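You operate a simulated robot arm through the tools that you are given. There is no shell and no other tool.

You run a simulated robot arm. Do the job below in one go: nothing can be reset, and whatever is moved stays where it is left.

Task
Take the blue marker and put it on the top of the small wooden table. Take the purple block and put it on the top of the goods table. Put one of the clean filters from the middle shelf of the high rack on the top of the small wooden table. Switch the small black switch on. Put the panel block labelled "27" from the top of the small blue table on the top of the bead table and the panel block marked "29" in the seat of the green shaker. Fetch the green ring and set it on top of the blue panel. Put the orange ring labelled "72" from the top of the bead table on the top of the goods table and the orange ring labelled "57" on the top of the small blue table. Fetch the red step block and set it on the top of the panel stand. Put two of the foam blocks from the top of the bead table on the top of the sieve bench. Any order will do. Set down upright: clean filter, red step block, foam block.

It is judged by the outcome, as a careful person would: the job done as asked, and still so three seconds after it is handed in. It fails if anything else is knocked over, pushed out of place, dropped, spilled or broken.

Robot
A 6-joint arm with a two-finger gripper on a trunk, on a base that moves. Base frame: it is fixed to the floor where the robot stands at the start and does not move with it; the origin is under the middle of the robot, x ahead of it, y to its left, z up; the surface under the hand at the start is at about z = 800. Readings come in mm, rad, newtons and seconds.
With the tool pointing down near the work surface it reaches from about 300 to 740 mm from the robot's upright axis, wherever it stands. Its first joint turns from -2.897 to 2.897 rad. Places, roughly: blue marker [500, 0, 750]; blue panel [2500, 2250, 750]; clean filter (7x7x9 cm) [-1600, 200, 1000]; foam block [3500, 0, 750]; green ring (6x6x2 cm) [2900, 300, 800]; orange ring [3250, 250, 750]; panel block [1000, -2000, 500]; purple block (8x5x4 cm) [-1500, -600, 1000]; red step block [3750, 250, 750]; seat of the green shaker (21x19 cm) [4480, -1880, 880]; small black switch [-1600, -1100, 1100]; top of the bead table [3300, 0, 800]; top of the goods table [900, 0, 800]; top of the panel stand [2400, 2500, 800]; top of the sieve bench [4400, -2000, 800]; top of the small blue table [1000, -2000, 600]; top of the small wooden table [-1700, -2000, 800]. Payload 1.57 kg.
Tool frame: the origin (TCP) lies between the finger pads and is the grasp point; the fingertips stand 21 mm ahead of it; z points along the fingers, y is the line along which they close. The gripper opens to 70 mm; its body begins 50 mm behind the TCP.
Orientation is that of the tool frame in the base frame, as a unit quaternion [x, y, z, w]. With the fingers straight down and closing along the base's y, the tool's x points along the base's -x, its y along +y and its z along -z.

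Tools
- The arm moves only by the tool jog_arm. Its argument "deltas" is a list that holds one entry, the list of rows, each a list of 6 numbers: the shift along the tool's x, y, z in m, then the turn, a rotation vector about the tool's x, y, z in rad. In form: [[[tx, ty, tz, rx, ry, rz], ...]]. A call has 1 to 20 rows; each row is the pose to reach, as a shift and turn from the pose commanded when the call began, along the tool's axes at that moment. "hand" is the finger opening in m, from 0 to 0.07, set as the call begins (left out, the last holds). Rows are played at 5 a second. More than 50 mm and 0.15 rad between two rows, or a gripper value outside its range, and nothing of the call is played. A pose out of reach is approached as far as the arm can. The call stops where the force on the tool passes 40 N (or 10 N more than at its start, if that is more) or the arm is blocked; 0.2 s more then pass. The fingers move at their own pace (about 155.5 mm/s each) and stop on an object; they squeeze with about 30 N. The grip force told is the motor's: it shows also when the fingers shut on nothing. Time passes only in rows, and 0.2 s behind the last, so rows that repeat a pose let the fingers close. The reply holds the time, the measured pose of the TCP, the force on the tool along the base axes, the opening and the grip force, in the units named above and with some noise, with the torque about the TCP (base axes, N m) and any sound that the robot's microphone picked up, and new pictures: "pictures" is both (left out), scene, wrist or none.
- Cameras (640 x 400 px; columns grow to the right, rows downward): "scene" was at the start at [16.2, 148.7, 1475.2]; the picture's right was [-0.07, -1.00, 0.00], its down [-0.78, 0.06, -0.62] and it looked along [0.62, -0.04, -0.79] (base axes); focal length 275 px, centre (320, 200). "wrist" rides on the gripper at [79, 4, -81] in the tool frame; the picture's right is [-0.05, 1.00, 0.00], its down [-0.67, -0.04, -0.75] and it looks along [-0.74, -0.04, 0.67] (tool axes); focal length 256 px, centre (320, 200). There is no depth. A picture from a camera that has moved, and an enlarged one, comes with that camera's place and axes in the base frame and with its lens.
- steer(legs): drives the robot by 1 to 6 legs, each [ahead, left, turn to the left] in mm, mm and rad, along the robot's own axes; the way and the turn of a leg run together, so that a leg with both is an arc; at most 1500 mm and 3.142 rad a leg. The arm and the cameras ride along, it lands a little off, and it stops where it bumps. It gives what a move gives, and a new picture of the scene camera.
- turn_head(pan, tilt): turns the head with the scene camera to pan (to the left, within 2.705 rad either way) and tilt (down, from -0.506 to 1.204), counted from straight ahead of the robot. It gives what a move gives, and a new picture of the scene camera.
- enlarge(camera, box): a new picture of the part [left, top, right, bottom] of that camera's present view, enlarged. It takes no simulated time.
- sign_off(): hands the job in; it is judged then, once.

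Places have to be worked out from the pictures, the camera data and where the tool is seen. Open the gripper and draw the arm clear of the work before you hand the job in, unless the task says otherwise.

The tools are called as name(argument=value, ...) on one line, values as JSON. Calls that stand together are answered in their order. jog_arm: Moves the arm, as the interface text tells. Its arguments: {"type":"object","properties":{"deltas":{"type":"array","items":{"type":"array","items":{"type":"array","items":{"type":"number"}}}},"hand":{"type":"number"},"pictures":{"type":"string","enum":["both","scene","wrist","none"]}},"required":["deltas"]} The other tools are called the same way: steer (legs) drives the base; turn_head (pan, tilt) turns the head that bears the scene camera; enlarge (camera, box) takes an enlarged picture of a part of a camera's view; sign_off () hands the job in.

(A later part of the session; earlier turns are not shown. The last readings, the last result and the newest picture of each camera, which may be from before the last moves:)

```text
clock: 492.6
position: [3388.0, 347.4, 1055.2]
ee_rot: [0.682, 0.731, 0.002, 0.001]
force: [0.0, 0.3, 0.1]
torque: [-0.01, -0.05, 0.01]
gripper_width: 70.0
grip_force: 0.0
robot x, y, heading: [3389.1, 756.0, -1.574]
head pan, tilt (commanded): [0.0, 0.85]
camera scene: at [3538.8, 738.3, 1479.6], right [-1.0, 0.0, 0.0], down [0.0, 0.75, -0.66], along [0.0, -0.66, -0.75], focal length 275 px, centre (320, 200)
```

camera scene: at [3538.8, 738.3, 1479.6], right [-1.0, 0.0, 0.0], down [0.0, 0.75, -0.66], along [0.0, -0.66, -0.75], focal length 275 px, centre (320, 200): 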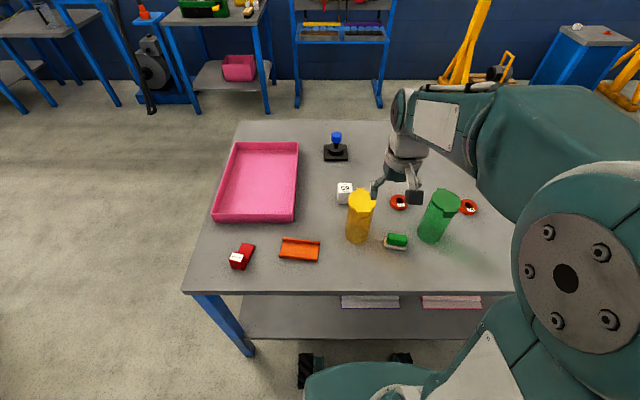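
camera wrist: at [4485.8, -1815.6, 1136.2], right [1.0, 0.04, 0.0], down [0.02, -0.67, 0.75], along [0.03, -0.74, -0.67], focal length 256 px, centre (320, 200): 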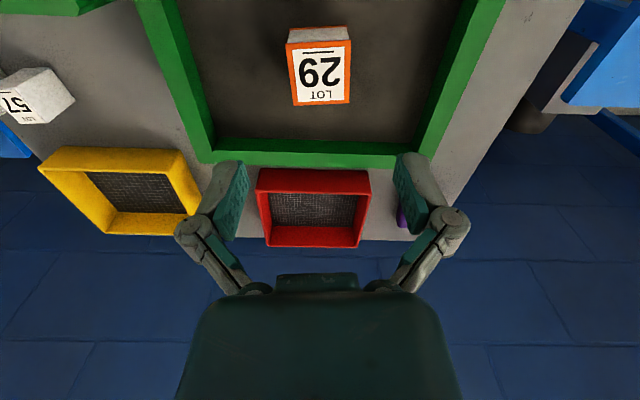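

It was only a transient wobble. I move the open hand above ring 72 at travel height, then descend to z ≈ 920.

jog_arm(deltas=[[[-0.035, -0.021, 0, 0, 0, 0], [-0.07, -0.043, 0, 0, 0, 0], [-0.105, -0.064, 0, 0, 0, 0], [-0.14, -0.086, 0, 0, 0, 0], [-0.175, -0.107, 0, 0, 0, 0], [-0.196, -0.12, 0.01, 0, 0, 0], [-0.196, -0.12, 0.05, 0, 0, 0], [-0.196, -0.12, 0.09, 0, 0, 0], [-0.196, -0.12, 0.13, 0, 0, 0], [-0.196, -0.12, 0.13, 0, 0, 0]]], hand=0.07)

enlarge(camera="wrist", box=[200, 0, 440, 200])

```text
clock: 494.8
position: [3290.8, 142.6, 923.0]
ee_rot: [0.682, 0.731, 0.0, 0.0]
force: [0.0, -0.5, -0.1]
torque: [0.02, 0.0, 0.0]
gripper_width: 69.9
grip_force: 0.0
robot x, y, heading: [3390.5, 756.4, -1.566]
head pan, tilt (commanded): [0.0, 0.85]
camera scene: at [3544.6, 737.1, 1479.3], right [-1.0, 0.0, 0.0], down [0.0, 0.75, -0.66], along [0.0, -0.66, -0.75], focal length 275 px, centre (320, 200)
camera wrist: at [3289.5, 221.7, 1004.3], right [1.0, 0.02, 0.0], down [0.01, -0.67, 0.75], along [0.01, -0.75, -0.67], focal length 256 px, centre (320, 200)
```

scene: 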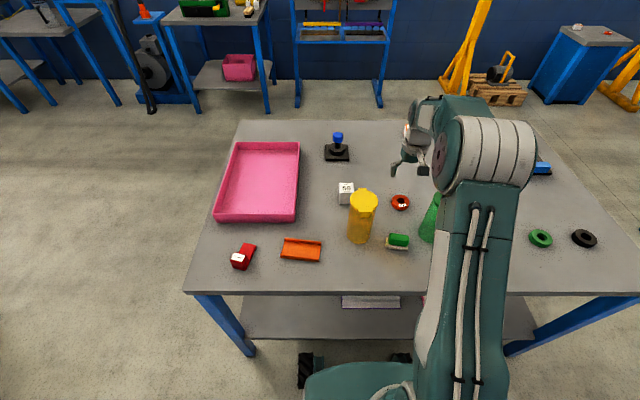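
wrist: 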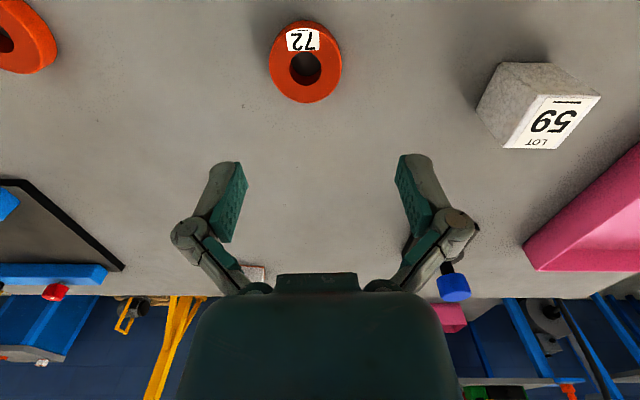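

```text
2.00 times, centred on (320, 100) of wrist
camera zoom: at [3289.5, 221.7, 1004.3], right [1.0, 0.02, 0.0], down [0.01, -0.67, 0.75], along [0.01, -0.75, -0.67], focal length 512 px, centre (320, 400)
```

zoom: 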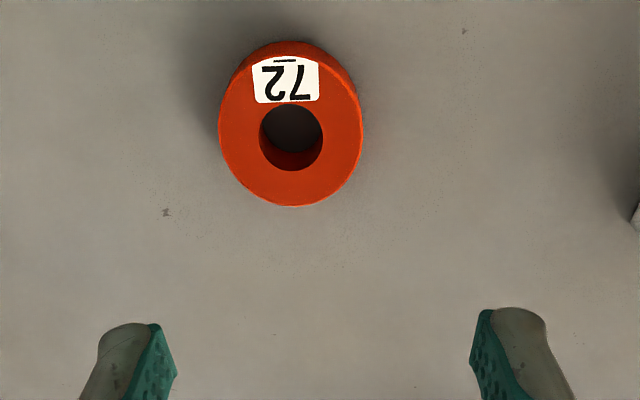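

Ring 72's centre is (3279, 143). I shift 12 mm and descend to z ≈ 815 to check the straddling.

jog_arm(deltas=[[[0.001, -0.012, 0.03, 0, 0, 0], [0.001, -0.012, 0.065, 0, 0, 0], [0.001, -0.012, 0.095, 0, 0, 0], [0.001, -0.012, 0.108, 0, 0, 0], [0.001, -0.012, 0.108, 0, 0, 0]]], hand=0.07)

enlarge(camera="wrist", box=[200, 40, 440, 240])

```text
clock: 496.0
position: [3279.8, 143.2, 816.5]
ee_rot: [0.682, 0.731, -0.001, -0.001]
force: [0.0, 1.1, 0.0]
torque: [0.0, -0.03, -0.01]
gripper_width: 70.1
grip_force: 0.1
robot x, y, heading: [3390.5, 752.7, -1.57]
head pan, tilt (commanded): [0.0, 0.85]
camera scene: at [3544.3, 737.0, 1479.3], right [-1.0, 0.0, 0.0], down [0.0, 0.75, -0.66], along [0.0, -0.66, -0.75], focal length 275 px, centre (320, 200)
camera wrist: at [3278.4, 221.9, 897.2], right [1.0, 0.02, 0.0], down [0.01, -0.67, 0.75], along [0.01, -0.75, -0.67], focal length 256 px, centre (320, 200)
```

scene: 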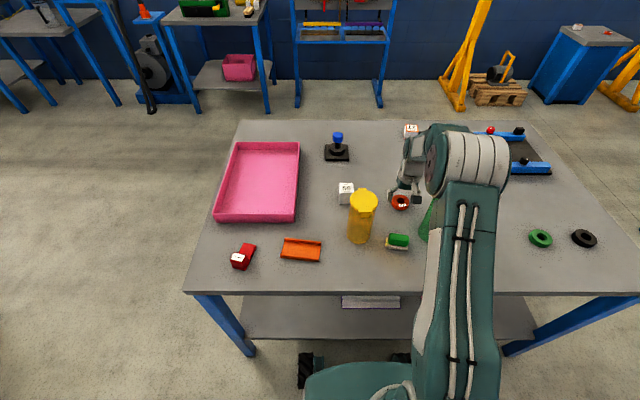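
wrist: 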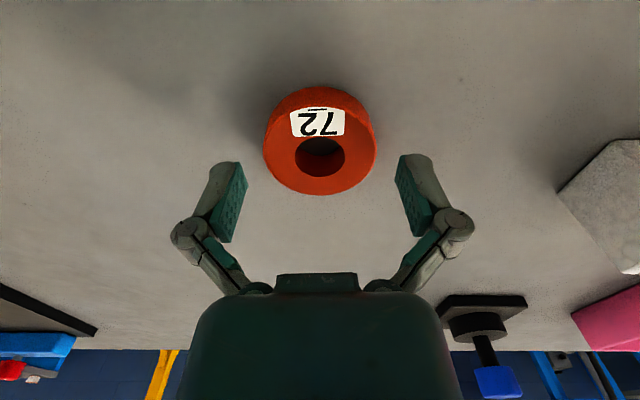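

```text
2.00 times, centred on (320, 140) of wrist
camera zoom: at [3278.4, 221.9, 897.2], right [1.0, 0.02, 0.0], down [0.01, -0.67, 0.75], along [0.01, -0.75, -0.67], focal length 512 px, centre (320, 320)
```

zoom: 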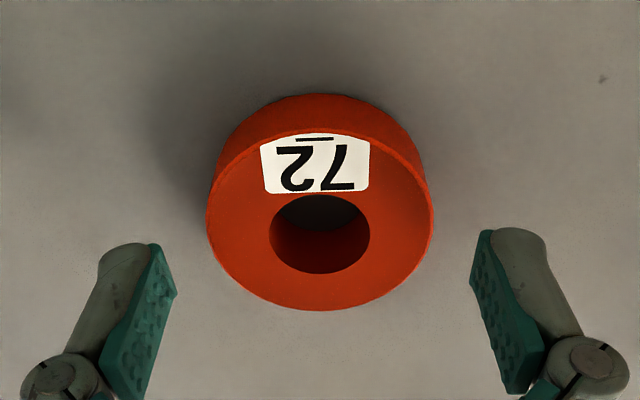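

Well centred. I descend 16 mm and close on ring 72.

jog_arm(deltas=[[[0.002, 0, 0.008, 0, 0, 0], [0.002, 0, 0.016, 0, 0, 0], [0.002, 0, 0.016, 0, 0, 0]]], hand=0.07, pictures="none")

jog_arm(deltas=[[[0, 0, 0, 0, 0, 0], [0, 0, 0, 0, 0, 0], [0, 0, 0, 0, 0, 0]]], hand=0.0, pictures="wrist")

```text
clock: 496.8
position: [3277.8, 145.9, 800.3]
ee_rot: [0.682, 0.732, 0.0, 0.0]
force: [0.2, -0.3, -0.3]
torque: [-0.02, 0.02, -0.02]
gripper_width: 70.0
grip_force: 0.0
robot x, y, heading: [3390.9, 761.6, -1.569]
head pan, tilt (commanded): [0.0, 0.85]
```

```text
clock: 497.6
position: [3278.6, 144.6, 801.2]
ee_rot: [0.682, 0.731, 0.0, 0.001]
force: [-0.2, -1.4, 6.6]
torque: [0.04, -0.15, 0.02]
gripper_width: 55.4
grip_force: 29.7
robot x, y, heading: [3390.6, 754.3, -1.572]
head pan, tilt (commanded): [0.0, 0.85]
camera wrist: at [3276.9, 224.3, 881.9], right [1.0, 0.02, 0.0], down [0.01, -0.67, 0.75], along [0.01, -0.75, -0.67], focal length 256 px, centre (320, 200)
```

wrist: 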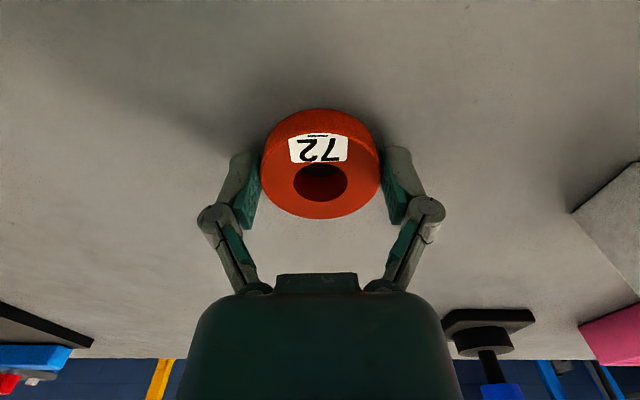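

Gripped at 55 mm. I lift straight up slowly to travel height, then retract between the cups.

jog_arm(deltas=[[[0, 0, -0.002, 0, 0, 0], [0, 0, -0.006, 0, 0, 0], [0, 0, -0.012, 0, 0, 0], [0, 0, -0.022, 0, 0, 0], [0, 0, -0.04, 0, 0, 0], [0, 0, -0.07, 0, 0, 0], [0, 0, -0.11, 0, 0, 0], [0, 0, -0.15, 0, 0, 0], [0, 0, -0.19, 0, 0, 0], [0, 0, -0.23, 0, 0, 0], [0.005, 0.003, -0.255, 0, 0, 0], [0.03, 0.02, -0.257, 0, 0, 0], [0.065, 0.042, -0.257, 0, 0, 0], [0.1, 0.065, -0.257, 0, 0, 0], [0.135, 0.088, -0.257, 0, 0, 0], [0.17, 0.11, -0.257, 0, 0, 0], [0.192, 0.125, -0.257, 0, 0, 0], [0.192, 0.125, -0.257, 0, 0, 0]]], hand=0.0)

```text
clock: 501.4
position: [3388.4, 347.1, 1055.1]
ee_rot: [0.682, 0.731, -0.001, -0.001]
force: [-0.4, -0.3, -0.3]
torque: [0.02, 0.0, 0.0]
gripper_width: 55.1
grip_force: 29.4
robot x, y, heading: [3392.1, 757.0, -1.572]
head pan, tilt (commanded): [0.0, 0.85]
camera scene: at [3545.1, 738.4, 1479.2], right [-1.0, 0.0, 0.0], down [0.0, 0.75, -0.66], along [0.0, -0.66, -0.75], focal length 275 px, centre (320, 200)
camera wrist: at [3387.5, 425.6, 1136.4], right [1.0, 0.02, 0.0], down [0.01, -0.67, 0.75], along [0.01, -0.74, -0.67], focal length 256 px, centre (320, 200)
```

scene: 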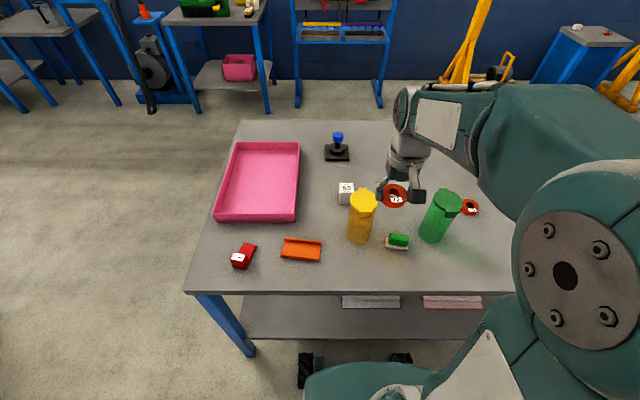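
wrist: 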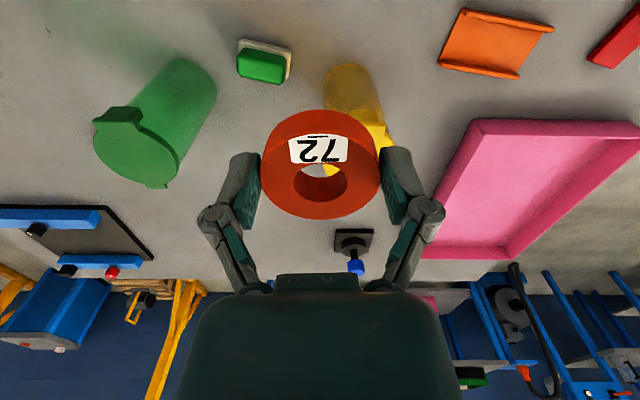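

Ring 72 is held. I drive to the south side of the goods table, whose front-right area is free.

steer(legs=[[0, -1340, 0], [1500, 0, 0], [150, 0, 0], [0, -1450, 0], [0, 0, 3.141]])

turn_head(pan=0.0, tilt=0.75)

```text
clock: 530.1
position: [632.2, -471.7, 1054.7]
ee_rot: [0.734, -0.679, 0.0, 0.001]
force: [0.3, 0.2, -0.2]
torque: [-0.03, 0.01, 0.02]
gripper_width: 55.1
grip_force: 30.1
robot x, y, heading: [630.2, -881.0, 1.579]
head pan, tilt (commanded): [0.0, 0.85]
camera scene: at [477.8, -863.9, 1479.2], right [1.0, 0.01, 0.0], down [0.01, -0.75, -0.66], along [0.0, 0.66, -0.75], focal length 275 px, centre (320, 200)
```

scene: 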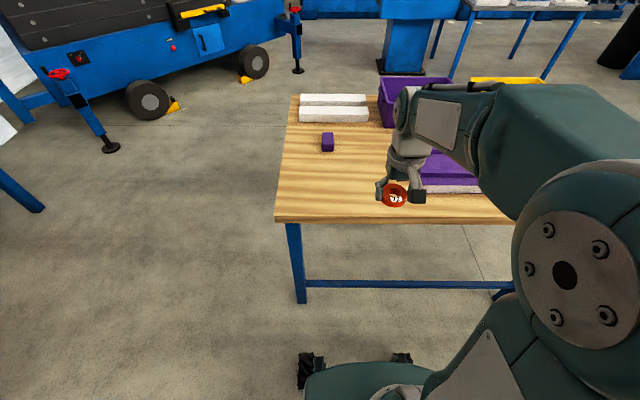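

```text
clock: 530.8
position: [633.1, -470.0, 1056.5]
ee_rot: [0.734, -0.679, 0.0, 0.0]
force: [0.2, 0.1, -1.2]
torque: [0.0, 0.02, 0.01]
gripper_width: 55.0
grip_force: 30.3
robot x, y, heading: [637.2, -884.2, 1.579]
head pan, tilt (commanded): [0.0, 0.75]
camera scene: at [477.7, -859.2, 1487.2], right [1.0, 0.01, 0.0], down [0.01, -0.68, -0.73], along [-0.01, 0.73, -0.68], focal length 275 px, centre (320, 200)
```

scene: 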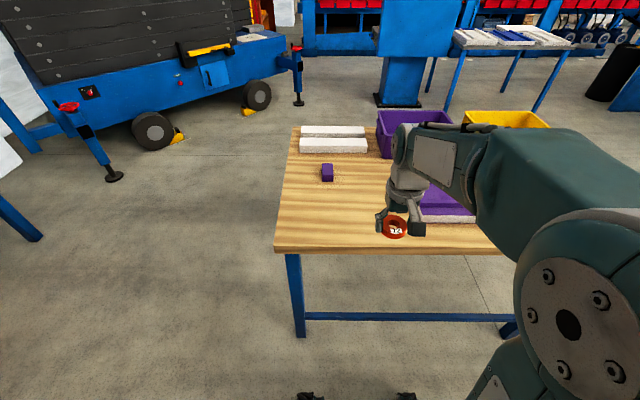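

The front-left part of the goods table is free. I drive 220 mm closer and bring the ring above (600, −180).

steer(legs=[[220, 0, 0]])

jog_arm(deltas=[[[-0.024, 0.009, 0, 0, 0, 0], [-0.048, 0.018, 0.01, 0, 0, 0], [-0.072, 0.027, 0.035, 0, 0, 0], [-0.072, 0.027, 0.075, 0, 0, 0], [-0.072, 0.027, 0.115, 0, 0, 0], [-0.072, 0.027, 0.155, 0, 0, 0], [-0.072, 0.027, 0.19, 0, 0, 0], [-0.072, 0.027, 0.21, 0, 0, 0], [-0.072, 0.027, 0.21, 0, 0, 0]]], hand=0.0)

```text
clock: 532.5
position: [630.1, -252.9, 1054.9]
ee_rot: [0.734, -0.679, 0.0, 0.0]
force: [-0.4, -0.3, -0.7]
torque: [-0.02, 0.0, 0.0]
gripper_width: 55.1
grip_force: 29.8
robot x, y, heading: [633.0, -670.0, 1.58]
head pan, tilt (commanded): [0.0, 0.75]
camera scene: at [475.7, -641.7, 1487.3], right [1.0, 0.01, 0.0], down [0.01, -0.68, -0.73], along [-0.01, 0.73, -0.68], focal length 275 px, centre (320, 200)
```

scene: 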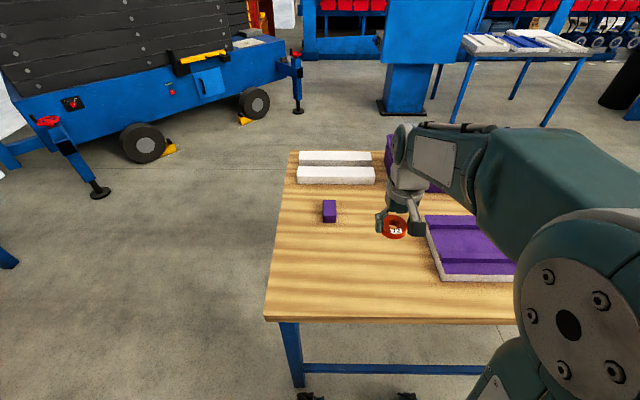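

```text
clock: 534.5
position: [597.4, -184.0, 844.8]
ee_rot: [0.734, -0.679, 0.001, 0.0]
force: [0.9, -0.1, -1.4]
torque: [0.04, -0.03, -0.01]
gripper_width: 55.1
grip_force: 29.9
robot x, y, heading: [629.7, -665.9, 1.58]
head pan, tilt (commanded): [0.0, 0.75]
camera scene: at [475.5, -640.9, 1487.2], right [1.0, 0.01, 0.0], down [0.01, -0.68, -0.73], along [-0.01, 0.73, -0.68], focal length 275 px, centre (320, 200)
camera wrist: at [599.8, -264.2, 925.9], right [-1.0, -0.03, 0.0], down [-0.02, 0.67, 0.74], along [-0.02, 0.74, -0.67], focal length 256 px, centre (320, 200)
```

scene: 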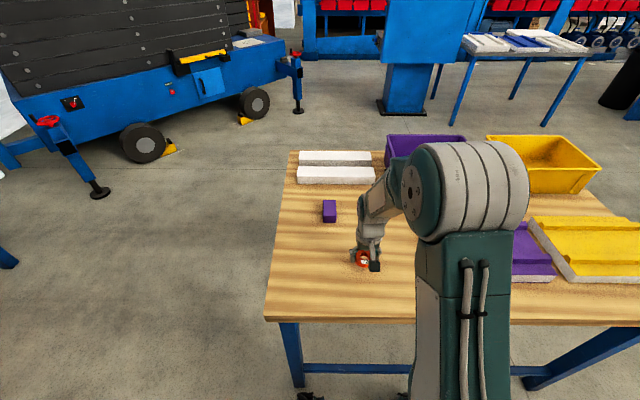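
wrist: 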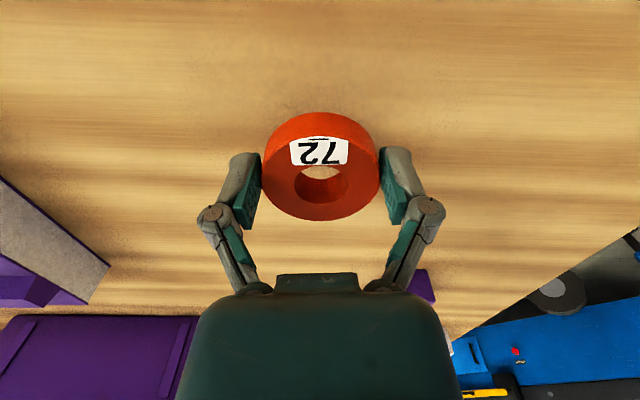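

I lower the ring onto the table in 2 mm steps until contact.

jog_arm(deltas=[[[0, 0, 0.004, 0, 0, 0], [0, 0, 0.008, 0, 0, 0], [0, 0, 0.012, 0, 0, 0], [0, 0, 0.014, 0, 0, 0], [0, 0, 0.016, 0, 0, 0], [0, 0, 0.018, 0, 0, 0], [0, 0, 0.02, 0, 0, 0], [0, 0, 0.022, 0, 0, 0], [0, 0, 0.022, 0, 0, 0]]], hand=0.0, pictures="none")

```text
clock: 536.5
position: [596.8, -183.1, 822.0]
ee_rot: [0.735, -0.678, 0.001, 0.0]
force: [0.0, -0.2, -0.6]
torque: [0.02, -0.02, 0.0]
gripper_width: 55.1
grip_force: 30.3
robot x, y, heading: [631.3, -662.3, 1.581]
head pan, tilt (commanded): [0.0, 0.75]
```

jog_arm(deltas=[[[0, 0, 0.0015, 0, 0, 0], [0, 0, 0.003, 0, 0, 0], [0, 0, 0.0045, 0, 0, 0], [0, 0, 0.006, 0, 0, 0], [0, 0, 0.006, 0, 0, 0]]], hand=0.0, pictures="none")

```text
clock: 537.7
position: [596.1, -183.3, 818.2]
ee_rot: [0.735, -0.678, -0.001, 0.0]
force: [-0.4, -0.3, 19.3]
torque: [0.07, 0.03, 0.02]
gripper_width: 55.2
grip_force: 30.2
robot x, y, heading: [628.8, -665.4, 1.581]
head pan, tilt (commanded): [0.0, 0.75]
```

Contact at 818. I release the ring and lift away.

jog_arm(deltas=[[[0, 0, 0, 0, 0, 0], [0, 0, 0, 0, 0, 0], [0, 0, -0.01, 0, 0, 0], [0, 0, -0.04, 0, 0, 0], [0, 0, -0.085, 0, 0, 0], [0, 0, -0.13, 0, 0, 0], [0, 0, -0.175, 0, 0, 0], [0, 0, -0.22, 0, 0, 0], [0, 0, -0.24, 0, 0, 0], [0.04, -0.015, -0.24, 0, 0, 0], [0.072, -0.027, -0.24, 0, 0, 0], [0.072, -0.027, -0.24, 0, 0, 0]]], hand=0.07)

```text
clock: 540.3
position: [630.9, -253.2, 1054.9]
ee_rot: [0.735, -0.678, 0.0, 0.0]
force: [0.4, 0.2, 0.0]
torque: [0.02, 0.0, -0.01]
gripper_width: 69.8
grip_force: 0.0
robot x, y, heading: [628.9, -663.8, 1.58]
head pan, tilt (commanded): [0.0, 0.75]
camera scene: at [475.9, -641.8, 1487.3], right [1.0, 0.01, 0.0], down [0.01, -0.68, -0.73], along [-0.01, 0.73, -0.68], focal length 275 px, centre (320, 200)
camera wrist: at [633.3, -332.6, 1136.8], right [-1.0, -0.03, 0.0], down [-0.02, 0.67, 0.75], along [-0.02, 0.74, -0.67], focal length 256 px, centre (320, 200)
```

scene: 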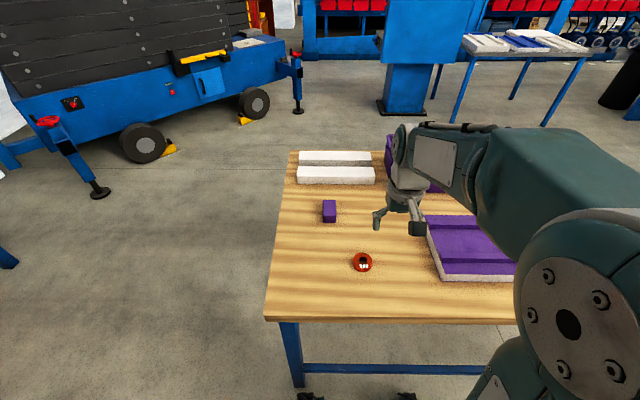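
wrist: 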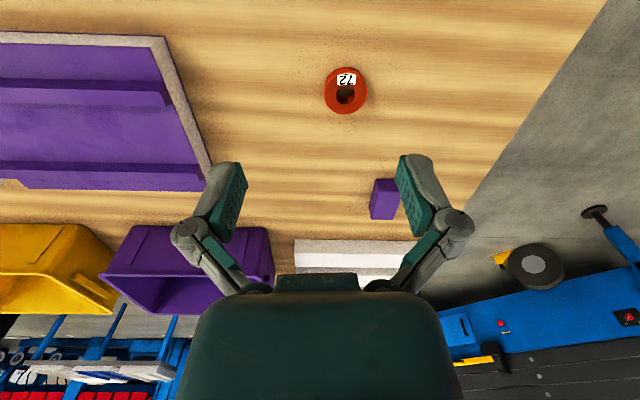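

Ring 72 lies on the goods table. Next is the green ring at about (2889, 283): I approach it from the west end of the bead table.

steer(legs=[[-230, 0, 0], [0, 0, -1.58], [1400, 0, 0], [0, 0, 1.571], [1180, 0, 0], [0, 0, -1.571]])

turn_head(pan=0.0, tilt=0.75)

```text
clock: 565.5
position: [2461.5, 262.5, 1055.3]
ee_rot: [-0.017, 1.0, 0.0, 0.0]
force: [-0.1, -0.8, -0.3]
torque: [0.0, 0.01, -0.01]
gripper_width: 70.1
grip_force: 0.1
robot x, y, heading: [2048.8, 277.3, -0.028]
head pan, tilt (commanded): [0.0, 0.75]
camera scene: at [2078.9, 433.4, 1487.3], right [-0.03, -1.0, 0.0], down [-0.68, 0.02, -0.73], along [0.73, -0.03, -0.68], focal length 275 px, centre (320, 200)
```

scene: 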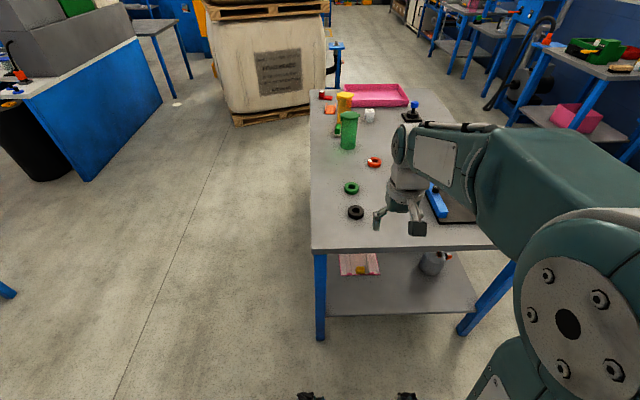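

```text
clock: 566.1
position: [2460.8, 261.1, 1055.5]
ee_rot: [-0.018, 1.0, 0.0, 0.0]
force: [0.5, -0.6, -0.3]
torque: [-0.03, 0.03, 0.03]
gripper_width: 70.2
grip_force: 0.1
robot x, y, heading: [2050.4, 276.3, -0.035]
head pan, tilt (commanded): [0.0, 0.75]
camera scene: at [2078.9, 433.3, 1487.3], right [-0.03, -1.0, 0.0], down [-0.68, 0.02, -0.73], along [0.73, -0.03, -0.68], focal length 275 px, centre (320, 200)
```

scene: 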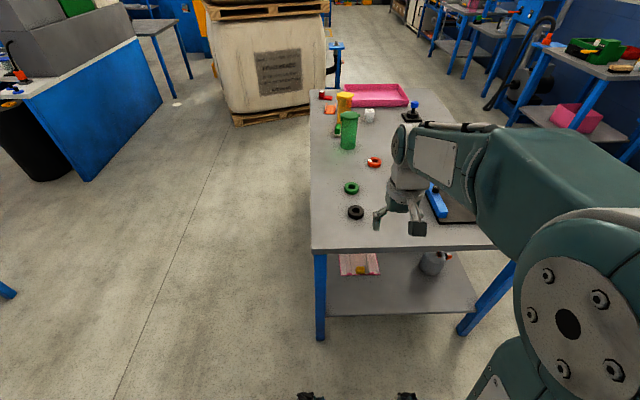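

The green ring is confirmed near (2887, 286). I drive 220 mm closer.

steer(legs=[[220, 15, 0.03]])

jog_arm(deltas=[[[0, 0, 0, 0, 0, 0], [0, 0, 0, 0, 0, 0]]], hand=0.07, pictures="scene")

```text
clock: 567.8
position: [2678.4, 284.7, 1055.5]
ee_rot: [-0.033, 0.999, 0.0, 0.0]
force: [-1.1, -0.4, 1.2]
torque: [0.01, -0.01, 0.01]
gripper_width: 70.2
grip_force: 0.0
robot x, y, heading: [2267.6, 287.7, -0.004]
head pan, tilt (commanded): [0.0, 0.75]
camera scene: at [2291.4, 444.8, 1487.3], right [0.0, -1.0, 0.0], down [-0.68, 0.0, -0.73], along [0.73, 0.0, -0.68], focal length 275 px, centre (320, 200)
```

scene: 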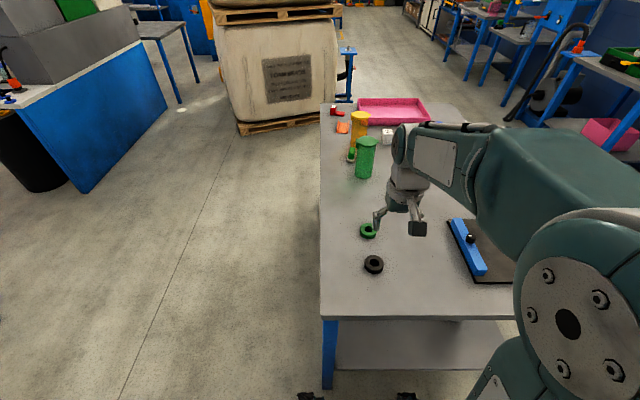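

```text
clock: 568.4
position: [2678.9, 285.9, 1056.4]
ee_rot: [-0.033, 0.999, 0.0, 0.0]
force: [1.0, 0.3, 0.5]
torque: [-0.01, -0.03, 0.0]
gripper_width: 69.8
grip_force: 0.1
robot x, y, heading: [2266.0, 287.3, -0.0]
head pan, tilt (commanded): [0.0, 0.75]
camera scene: at [2291.4, 445.1, 1487.3], right [0.0, -1.0, 0.0], down [-0.68, 0.0, -0.73], along [0.73, 0.0, -0.68], focal length 275 px, centre (320, 200)
```

scene: 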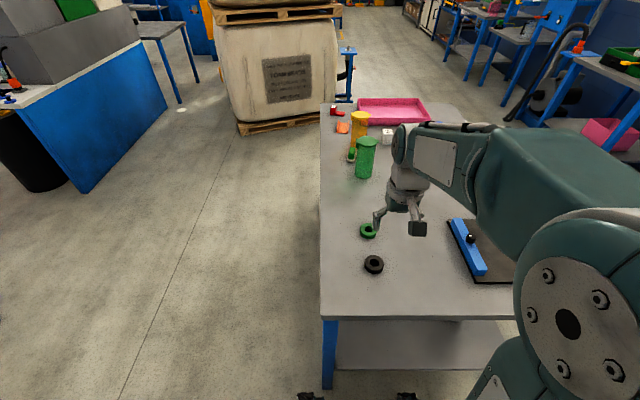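

I move the open hand above the green ring and descend to z ≈ 900 for a look.

jog_arm(deltas=[[[-0.042, -0.003, 0, 0, 0, 0], [-0.084, -0.0055, 0, 0, 0, 0], [-0.126, -0.008, 0, 0, 0, 0], [-0.168, -0.011, 0.01, 0, 0, 0], [-0.2085, -0.0138, 0.03, 0, 0, 0], [-0.2085, -0.0138, 0.07, 0, 0, 0], [-0.2085, -0.0138, 0.11, 0, 0, 0], [-0.2085, -0.0138, 0.15, 0, 0, 0], [-0.2085, -0.0138, 0.15, 0, 0, 0]]], hand=0.07)

enlarge(camera="wrist", box=[200, 0, 440, 200])

```text
clock: 570.4
position: [2887.8, 285.3, 904.5]
ee_rot: [-0.033, 0.999, 0.0, -0.001]
force: [0.0, -0.5, -0.4]
torque: [0.03, -0.02, 0.01]
gripper_width: 70.0
grip_force: 0.0
robot x, y, heading: [2269.7, 292.8, -0.002]
head pan, tilt (commanded): [0.0, 0.75]
camera scene: at [2292.7, 445.1, 1487.2], right [0.0, -1.0, 0.0], down [-0.68, 0.0, -0.73], along [0.73, 0.0, -0.68], focal length 275 px, centre (320, 200)
camera wrist: at [2808.7, 283.9, 985.9], right [-0.01, 1.0, 0.0], down [0.67, 0.01, 0.75], along [0.75, 0.01, -0.67], focal length 256 px, centre (320, 200)
```

scene: 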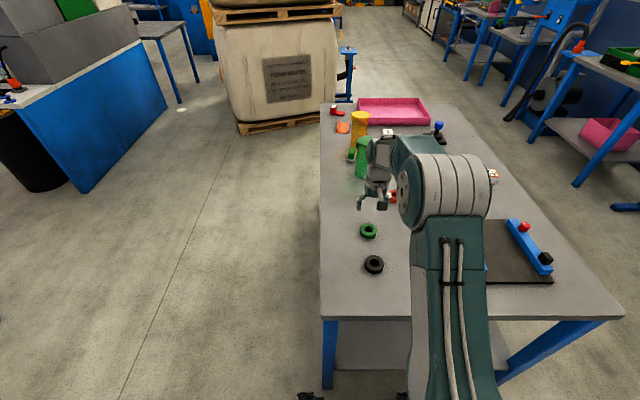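
wrist: 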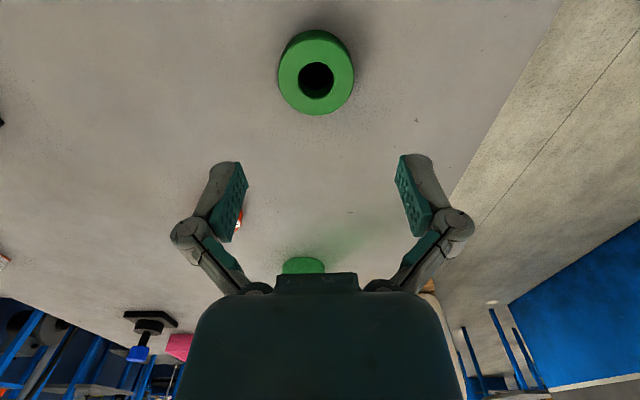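

```text
2.00 times, centred on (320, 100) of wrist
camera zoom: at [2808.7, 283.9, 985.9], right [-0.01, 1.0, 0.0], down [0.67, 0.01, 0.75], along [0.75, 0.01, -0.67], focal length 512 px, centre (320, 400)
```

zoom: 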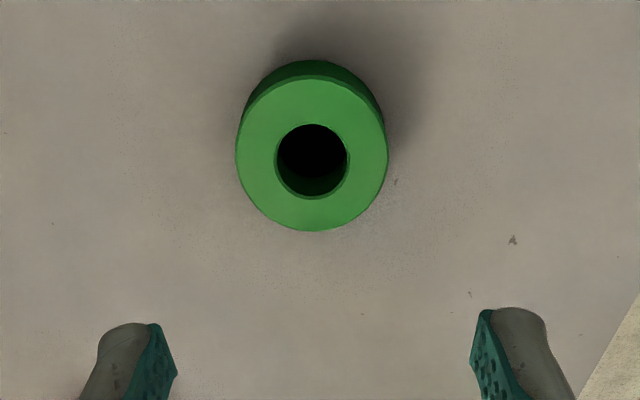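

Ring centre is (2887, 282). I shift 3.5 mm and descend to z ≈ 815.

jog_arm(deltas=[[[0, -0.0035, 0.03, 0, 0, 0], [0, -0.0035, 0.06, 0, 0, 0], [0, -0.0035, 0.08, 0, 0, 0], [0, -0.0035, 0.089, 0, 0, 0], [0, -0.0035, 0.089, 0, 0, 0]]], hand=0.07, pictures="wrist")

enlarge(camera="wrist", box=[200, 40, 440, 240])

```text
clock: 571.6
position: [2886.3, 283.3, 816.9]
ee_rot: [-0.032, 0.999, 0.001, 0.0]
force: [0.7, -0.6, 0.2]
torque: [-0.02, 0.0, 0.01]
gripper_width: 69.8
grip_force: 0.1
robot x, y, heading: [2266.8, 288.1, -0.0]
head pan, tilt (commanded): [0.0, 0.75]
camera wrist: at [2808.4, 282.1, 898.0], right [-0.01, 1.0, 0.0], down [0.67, 0.01, 0.74], along [0.74, 0.01, -0.67], focal length 256 px, centre (320, 200)
```

wrist: 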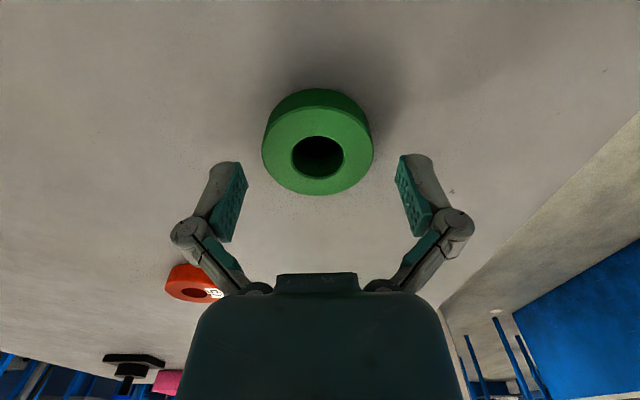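

```text
2.00 times, centred on (320, 140) of wrist
camera zoom: at [2808.4, 282.1, 898.0], right [-0.01, 1.0, 0.0], down [0.67, 0.01, 0.74], along [0.74, 0.01, -0.67], focal length 512 px, centre (320, 320)
```

zoom: 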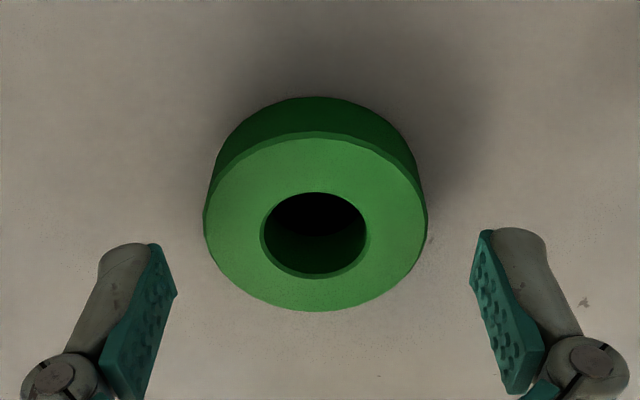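

Centred. I descend 16 mm and close on the green ring.

jog_arm(deltas=[[[0.002, -0.001, 0.008, 0, 0, 0], [0.002, -0.001, 0.0165, 0, 0, 0], [0.002, -0.001, 0.0165, 0, 0, 0]]], hand=0.07, pictures="none")

jog_arm(deltas=[[[0, 0, 0, 0, 0, 0], [0, 0, 0, 0, 0, 0], [0, 0, 0, 0, 0, 0]]], hand=0.0, pictures="wrist")

```text
clock: 572.4
position: [2885.6, 281.2, 801.1]
ee_rot: [-0.033, 0.999, 0.0, 0.0]
force: [0.1, 0.8, 1.2]
torque: [-0.02, 0.01, 0.0]
gripper_width: 69.9
grip_force: 0.1
robot x, y, heading: [2264.2, 289.4, 0.0]
head pan, tilt (commanded): [0.0, 0.75]
```

```text
clock: 573.2
position: [2886.5, 283.7, 802.2]
ee_rot: [-0.033, 0.999, 0.0, 0.001]
force: [-2.6, 2.7, 19.5]
torque: [0.19, 0.09, -0.13]
gripper_width: 54.8
grip_force: 29.5
robot x, y, heading: [2266.7, 288.7, -0.01]
head pan, tilt (commanded): [0.0, 0.75]
camera wrist: at [2807.2, 281.0, 882.8], right [-0.01, 1.0, 0.0], down [0.67, 0.01, 0.75], along [0.75, 0.01, -0.67], focal length 256 px, centre (320, 200)
```

wrist: 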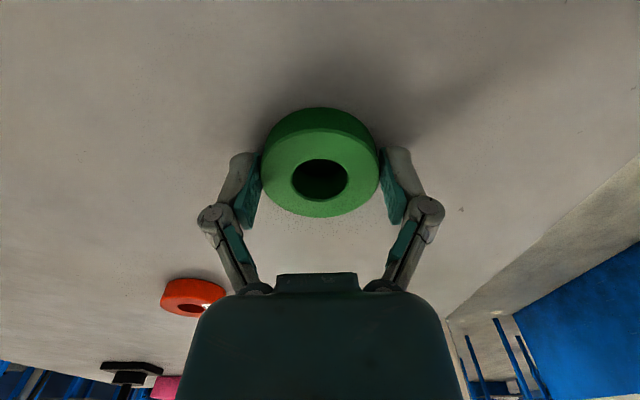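

Gripped at 55 mm. I lift slowly and retract.

jog_arm(deltas=[[[0, 0, -0.002, 0, 0, 0], [0, 0, -0.006, 0, 0, 0], [0, 0, -0.012, 0, 0, 0], [0, 0, -0.022, 0, 0, 0], [0, 0, -0.04, 0, 0, 0], [0, 0, -0.07, 0, 0, 0], [0, 0, -0.11, 0, 0, 0], [0, 0, -0.15, 0, 0, 0], [0, 0, -0.19, 0, 0, 0], [0.01, 0.001, -0.225, 0, 0, 0], [0.035, 0.002, -0.25, 0, 0, 0], [0.075, 0.005, -0.255, 0, 0, 0], [0.115, 0.0075, -0.255, 0, 0, 0], [0.155, 0.01, -0.255, 0, 0, 0], [0.19, 0.0125, -0.255, 0, 0, 0], [0.206, 0.0137, -0.255, 0, 0, 0], [0.206, 0.0137, -0.255, 0, 0, 0]]], hand=0.0)

turn_head(pan=1.4, tilt=0.45)

```text
clock: 576.8
position: [2679.9, 279.7, 1055.3]
ee_rot: [-0.033, 0.999, -0.001, 0.0]
force: [-0.5, 0.0, 0.0]
torque: [-0.02, 0.01, 0.0]
gripper_width: 54.6
grip_force: 30.5
robot x, y, heading: [2266.6, 289.7, -0.004]
head pan, tilt (commanded): [0.0, 0.75]
camera scene: at [2291.4, 445.1, 1487.3], right [0.0, -1.0, 0.0], down [-0.68, 0.0, -0.73], along [0.73, 0.0, -0.68], focal length 275 px, centre (320, 200)
camera wrist: at [2601.7, 279.4, 1137.7], right [-0.01, 1.0, 0.0], down [0.67, 0.01, 0.75], along [0.75, 0.01, -0.67], focal length 256 px, centre (320, 200)
```

scene: 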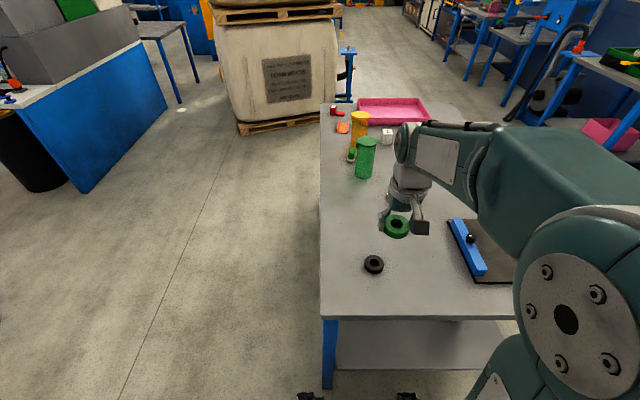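
wrist: 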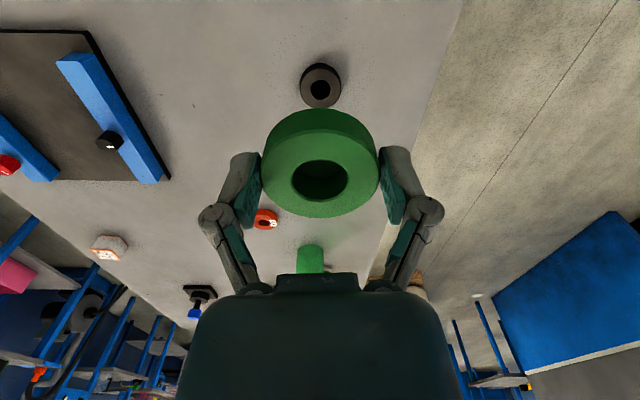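

```text
clock: 578.3
position: [2681.1, 280.6, 1057.6]
ee_rot: [-0.033, 0.999, 0.0, 0.0]
force: [0.5, -0.4, -1.0]
torque: [0.02, 0.02, -0.06]
gripper_width: 54.3
grip_force: 29.8
robot x, y, heading: [2270.2, 291.2, 0.0]
head pan, tilt (commanded): [1.4, 0.45]
camera scene: at [2224.5, 535.9, 1513.7], right [0.98, -0.17, 0.0], down [-0.08, -0.43, -0.9], along [0.16, 0.89, -0.44], focal length 275 px, centre (320, 200)
```

scene: 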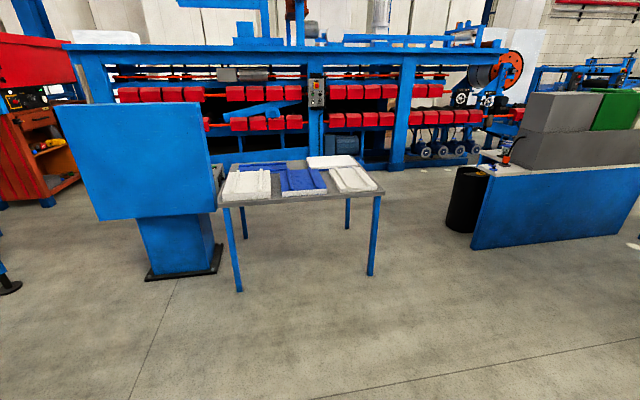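

The panel stand is to the north. I enlarge it to see the panels.

enlarge(camera="scene", box=[200, 140, 400, 220])

```text
3.20 times, centred on (300, 180) of scene
camera zoom: at [2224.5, 535.9, 1513.7], right [0.98, -0.17, 0.0], down [-0.08, -0.43, -0.9], along [0.16, 0.89, -0.44], focal length 881 px, centre (384, 264)
```

zoom: 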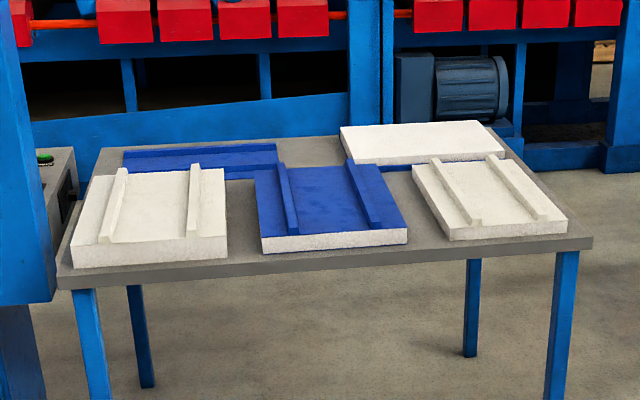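

The blue panel is the front middle one, at about (2400, 2200). I back off, turn north and drive to the stand.

steer(legs=[[-150, 0, 0], [0, 0, 1.571], [1300, -280, 0]])

turn_head(pan=0.0, tilt=0.7)

```text
clock: 589.9
position: [2375.9, 2011.2, 1056.3]
ee_rot: [0.736, -0.677, -0.001, 0.001]
force: [-1.3, -1.2, -0.6]
torque: [-0.02, 0.03, 0.02]
gripper_width: 54.1
grip_force: 29.8
robot x, y, heading: [2374.0, 1596.2, 1.586]
head pan, tilt (commanded): [1.4, 0.45]
camera scene: at [2127.0, 1551.5, 1513.7], right [0.16, 0.99, 0.0], down [0.43, -0.07, -0.9], along [-0.89, 0.14, -0.44], focal length 275 px, centre (320, 200)
```

scene: 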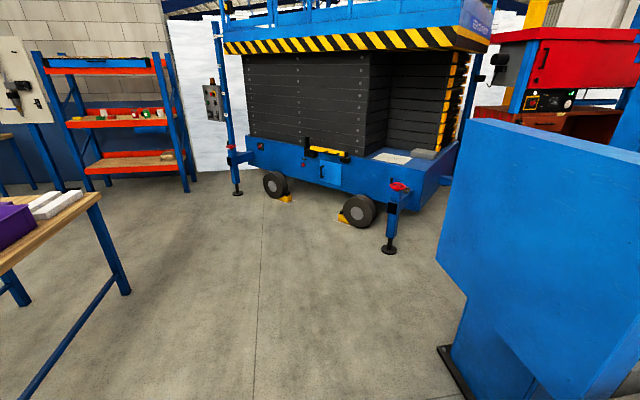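

```text
clock: 591.4
position: [2375.5, 2010.3, 1056.2]
ee_rot: [0.736, -0.677, 0.0, 0.001]
force: [-0.5, 0.8, 0.0]
torque: [0.01, 0.01, -0.01]
gripper_width: 54.0
grip_force: 30.3
robot x, y, heading: [2372.2, 1597.1, 1.588]
head pan, tilt (commanded): [0.0, 0.7]
camera scene: at [2216.8, 1621.9, 1491.5], right [1.0, 0.01, 0.0], down [0.01, -0.64, -0.76], along [-0.01, 0.76, -0.64], focal length 275 px, centre (320, 200)
```

scene: 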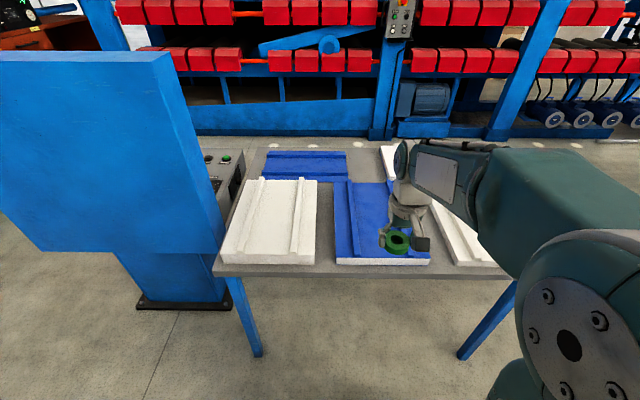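

I enlarge the stand to identify the blue panel and its raised ribs.

enlarge(camera="scene", box=[200, 135, 520, 285])

enlarge(camera="wrist", box=[0, 0, 640, 400])

```text
2.00 times, centred on (360, 210) of scene
camera zoom: at [2216.8, 1621.9, 1491.5], right [1.0, 0.01, 0.0], down [0.01, -0.64, -0.76], along [-0.01, 0.76, -0.64], focal length 551 px, centre (240, 180)
```

zoom: 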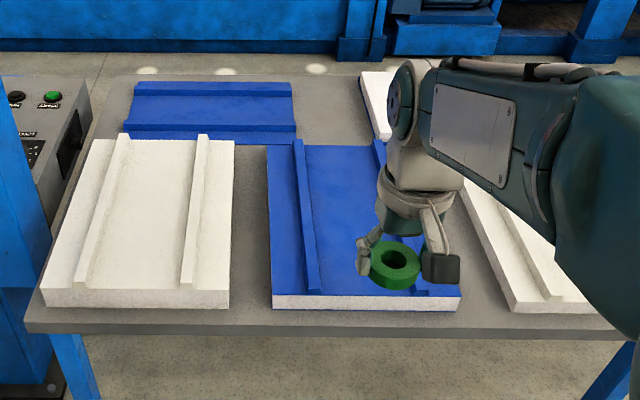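

```text
1.00 times, centred on (320, 200) of wrist (not enlarged: the box is as wide or as high as the picture)
camera zoom: at [2378.2, 1931.8, 1137.7], right [-1.0, -0.03, 0.0], down [-0.02, 0.67, 0.75], along [-0.02, 0.74, -0.67], focal length 256 px, centre (320, 200)
```

zoom: 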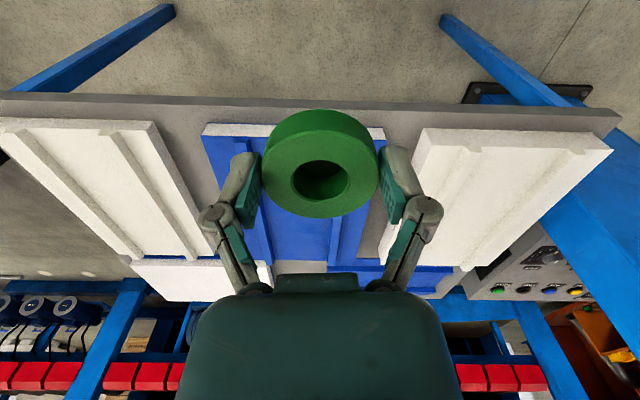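

The blue panel (front middle) has two ribs along y with a flat middle about x 2335…2490. I drive 170 mm closer.

steer(legs=[[170, 0, -0.016]])

jog_arm(deltas=[[[0, 0, 0, 0, 0, 0], [0, 0, 0, 0, 0, 0]]], hand=0.0)

```text
clock: 592.9
position: [2381.7, 2182.4, 1055.7]
ee_rot: [0.729, -0.684, 0.0, 0.0]
force: [0.3, -0.2, 0.2]
torque: [0.0, 0.0, -0.03]
gripper_width: 53.8
grip_force: 30.6
robot x, y, heading: [2370.6, 1770.9, 1.567]
head pan, tilt (commanded): [0.0, 0.7]
camera scene: at [2216.6, 1795.4, 1491.5], right [1.0, 0.0, 0.0], down [0.0, -0.64, -0.76], along [0.0, 0.76, -0.64], focal length 275 px, centre (320, 200)
```

scene: 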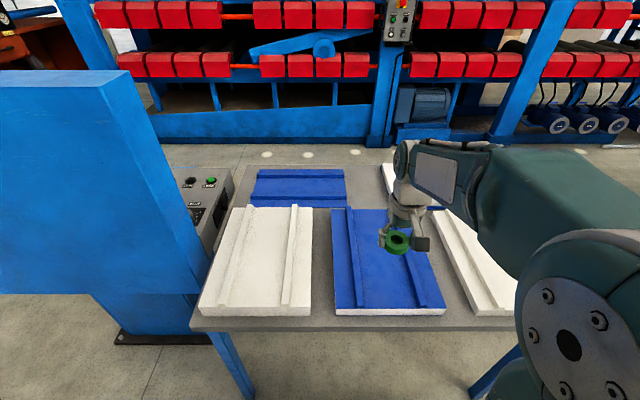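

```text
clock: 593.5
position: [2382.0, 2182.0, 1057.2]
ee_rot: [0.729, -0.684, 0.0, 0.0]
force: [0.4, 0.6, -0.8]
torque: [0.01, -0.01, -0.05]
gripper_width: 53.9
grip_force: 29.9
robot x, y, heading: [2367.3, 1771.6, 1.565]
head pan, tilt (commanded): [0.0, 0.7]
camera scene: at [2216.6, 1795.4, 1491.5], right [1.0, 0.0, 0.0], down [0.0, -0.64, -0.76], along [0.0, 0.76, -0.64], focal length 275 px, centre (320, 200)
camera wrist: at [2383.1, 2102.6, 1137.8], right [-1.0, -0.01, 0.0], down [-0.01, 0.67, 0.75], along [-0.01, 0.75, -0.67], focal length 256 px, centre (320, 200)
```

scene: 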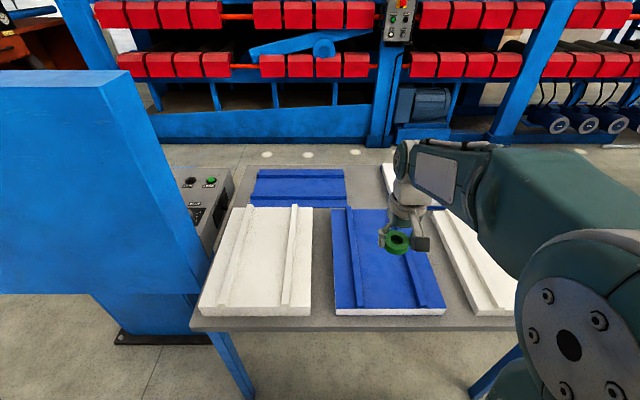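
wrist: 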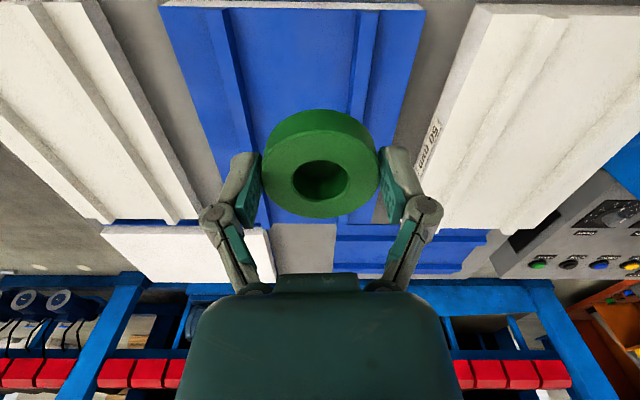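

Panel top is about z = 790, x 2258…2553, y 2172…2577. I carry the ring above (2412, 2330), between the ribs, and lower to z ≈ 860.

jog_arm(deltas=[[[-0.037, -0.01, 0, 0, 0, 0], [-0.073, -0.02, 0, 0, 0, 0], [-0.11, -0.03, 0, 0, 0, 0], [-0.146, -0.039, 0.015, 0, 0, 0], [-0.146, -0.039, 0.055, 0, 0, 0], [-0.146, -0.039, 0.095, 0, 0, 0], [-0.146, -0.039, 0.135, 0, 0, 0], [-0.146, -0.039, 0.175, 0, 0, 0], [-0.146, -0.039, 0.195, 0, 0, 0], [-0.146, -0.039, 0.195, 0, 0, 0]]], hand=0.0)

```text
clock: 595.7
position: [2412.7, 2329.2, 860.9]
ee_rot: [0.729, -0.684, 0.0, 0.0]
force: [-0.7, -0.2, 0.5]
torque: [0.01, -0.01, 0.0]
gripper_width: 54.3
grip_force: 30.1
robot x, y, heading: [2369.6, 1768.8, 1.566]
head pan, tilt (commanded): [0.0, 0.7]
camera scene: at [2216.8, 1796.5, 1491.5], right [1.0, 0.0, 0.0], down [0.0, -0.65, -0.76], along [0.0, 0.76, -0.65], focal length 275 px, centre (320, 200)
camera wrist: at [2413.7, 2249.7, 942.1], right [-1.0, -0.01, 0.0], down [-0.01, 0.67, 0.75], along [-0.01, 0.75, -0.67], focal length 256 px, centre (320, 200)
```

scene: 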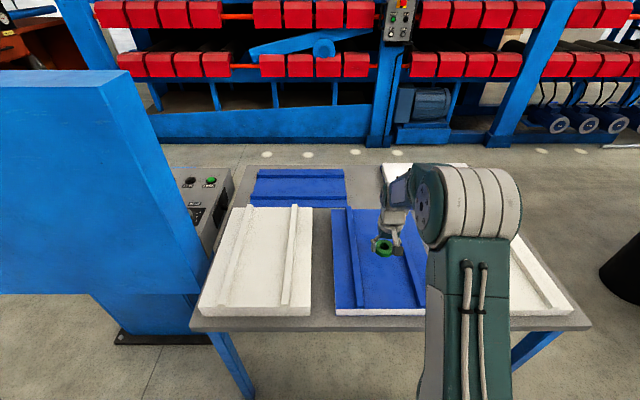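
wrist: 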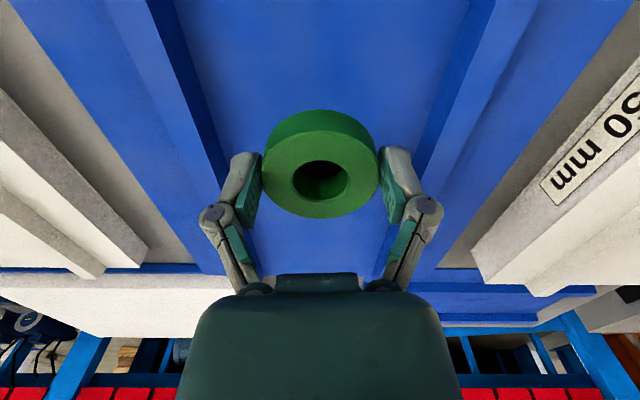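

Centred between the ribs. I lower slowly until contact with the panel.

jog_arm(deltas=[[[0, 0, 0.01, 0, 0, 0], [0, 0, 0.02, 0, 0, 0], [0, 0, 0.026, 0, 0, 0], [0, 0, 0.03, 0, 0, 0], [0, 0, 0.03, 0, 0, 0]]], hand=0.0, pictures="none")

jog_arm(deltas=[[[0, 0, 0.002, 0, 0, 0], [0, 0, 0.004, 0, 0, 0], [0, 0, 0.006, 0, 0, 0], [0, 0, 0.008, 0, 0, 0], [0, 0, 0.01, 0, 0, 0], [0, 0, 0.012, 0, 0, 0], [0, 0, 0.012, 0, 0, 0]]], hand=0.0, pictures="none")

```text
clock: 596.9
position: [2412.2, 2330.6, 831.9]
ee_rot: [0.729, -0.684, 0.0, 0.0]
force: [0.1, -0.1, 0.0]
torque: [0.02, -0.02, 0.01]
gripper_width: 54.0
grip_force: 29.8
robot x, y, heading: [2376.2, 1766.9, 1.563]
head pan, tilt (commanded): [0.0, 0.7]
```

```text
clock: 598.5
position: [2412.1, 2330.6, 818.4]
ee_rot: [0.729, -0.684, 0.001, 0.001]
force: [0.4, 0.3, -1.0]
torque: [0.0, 0.02, -0.02]
gripper_width: 53.8
grip_force: 29.8
robot x, y, heading: [2373.8, 1768.5, 1.566]
head pan, tilt (commanded): [0.0, 0.7]
```

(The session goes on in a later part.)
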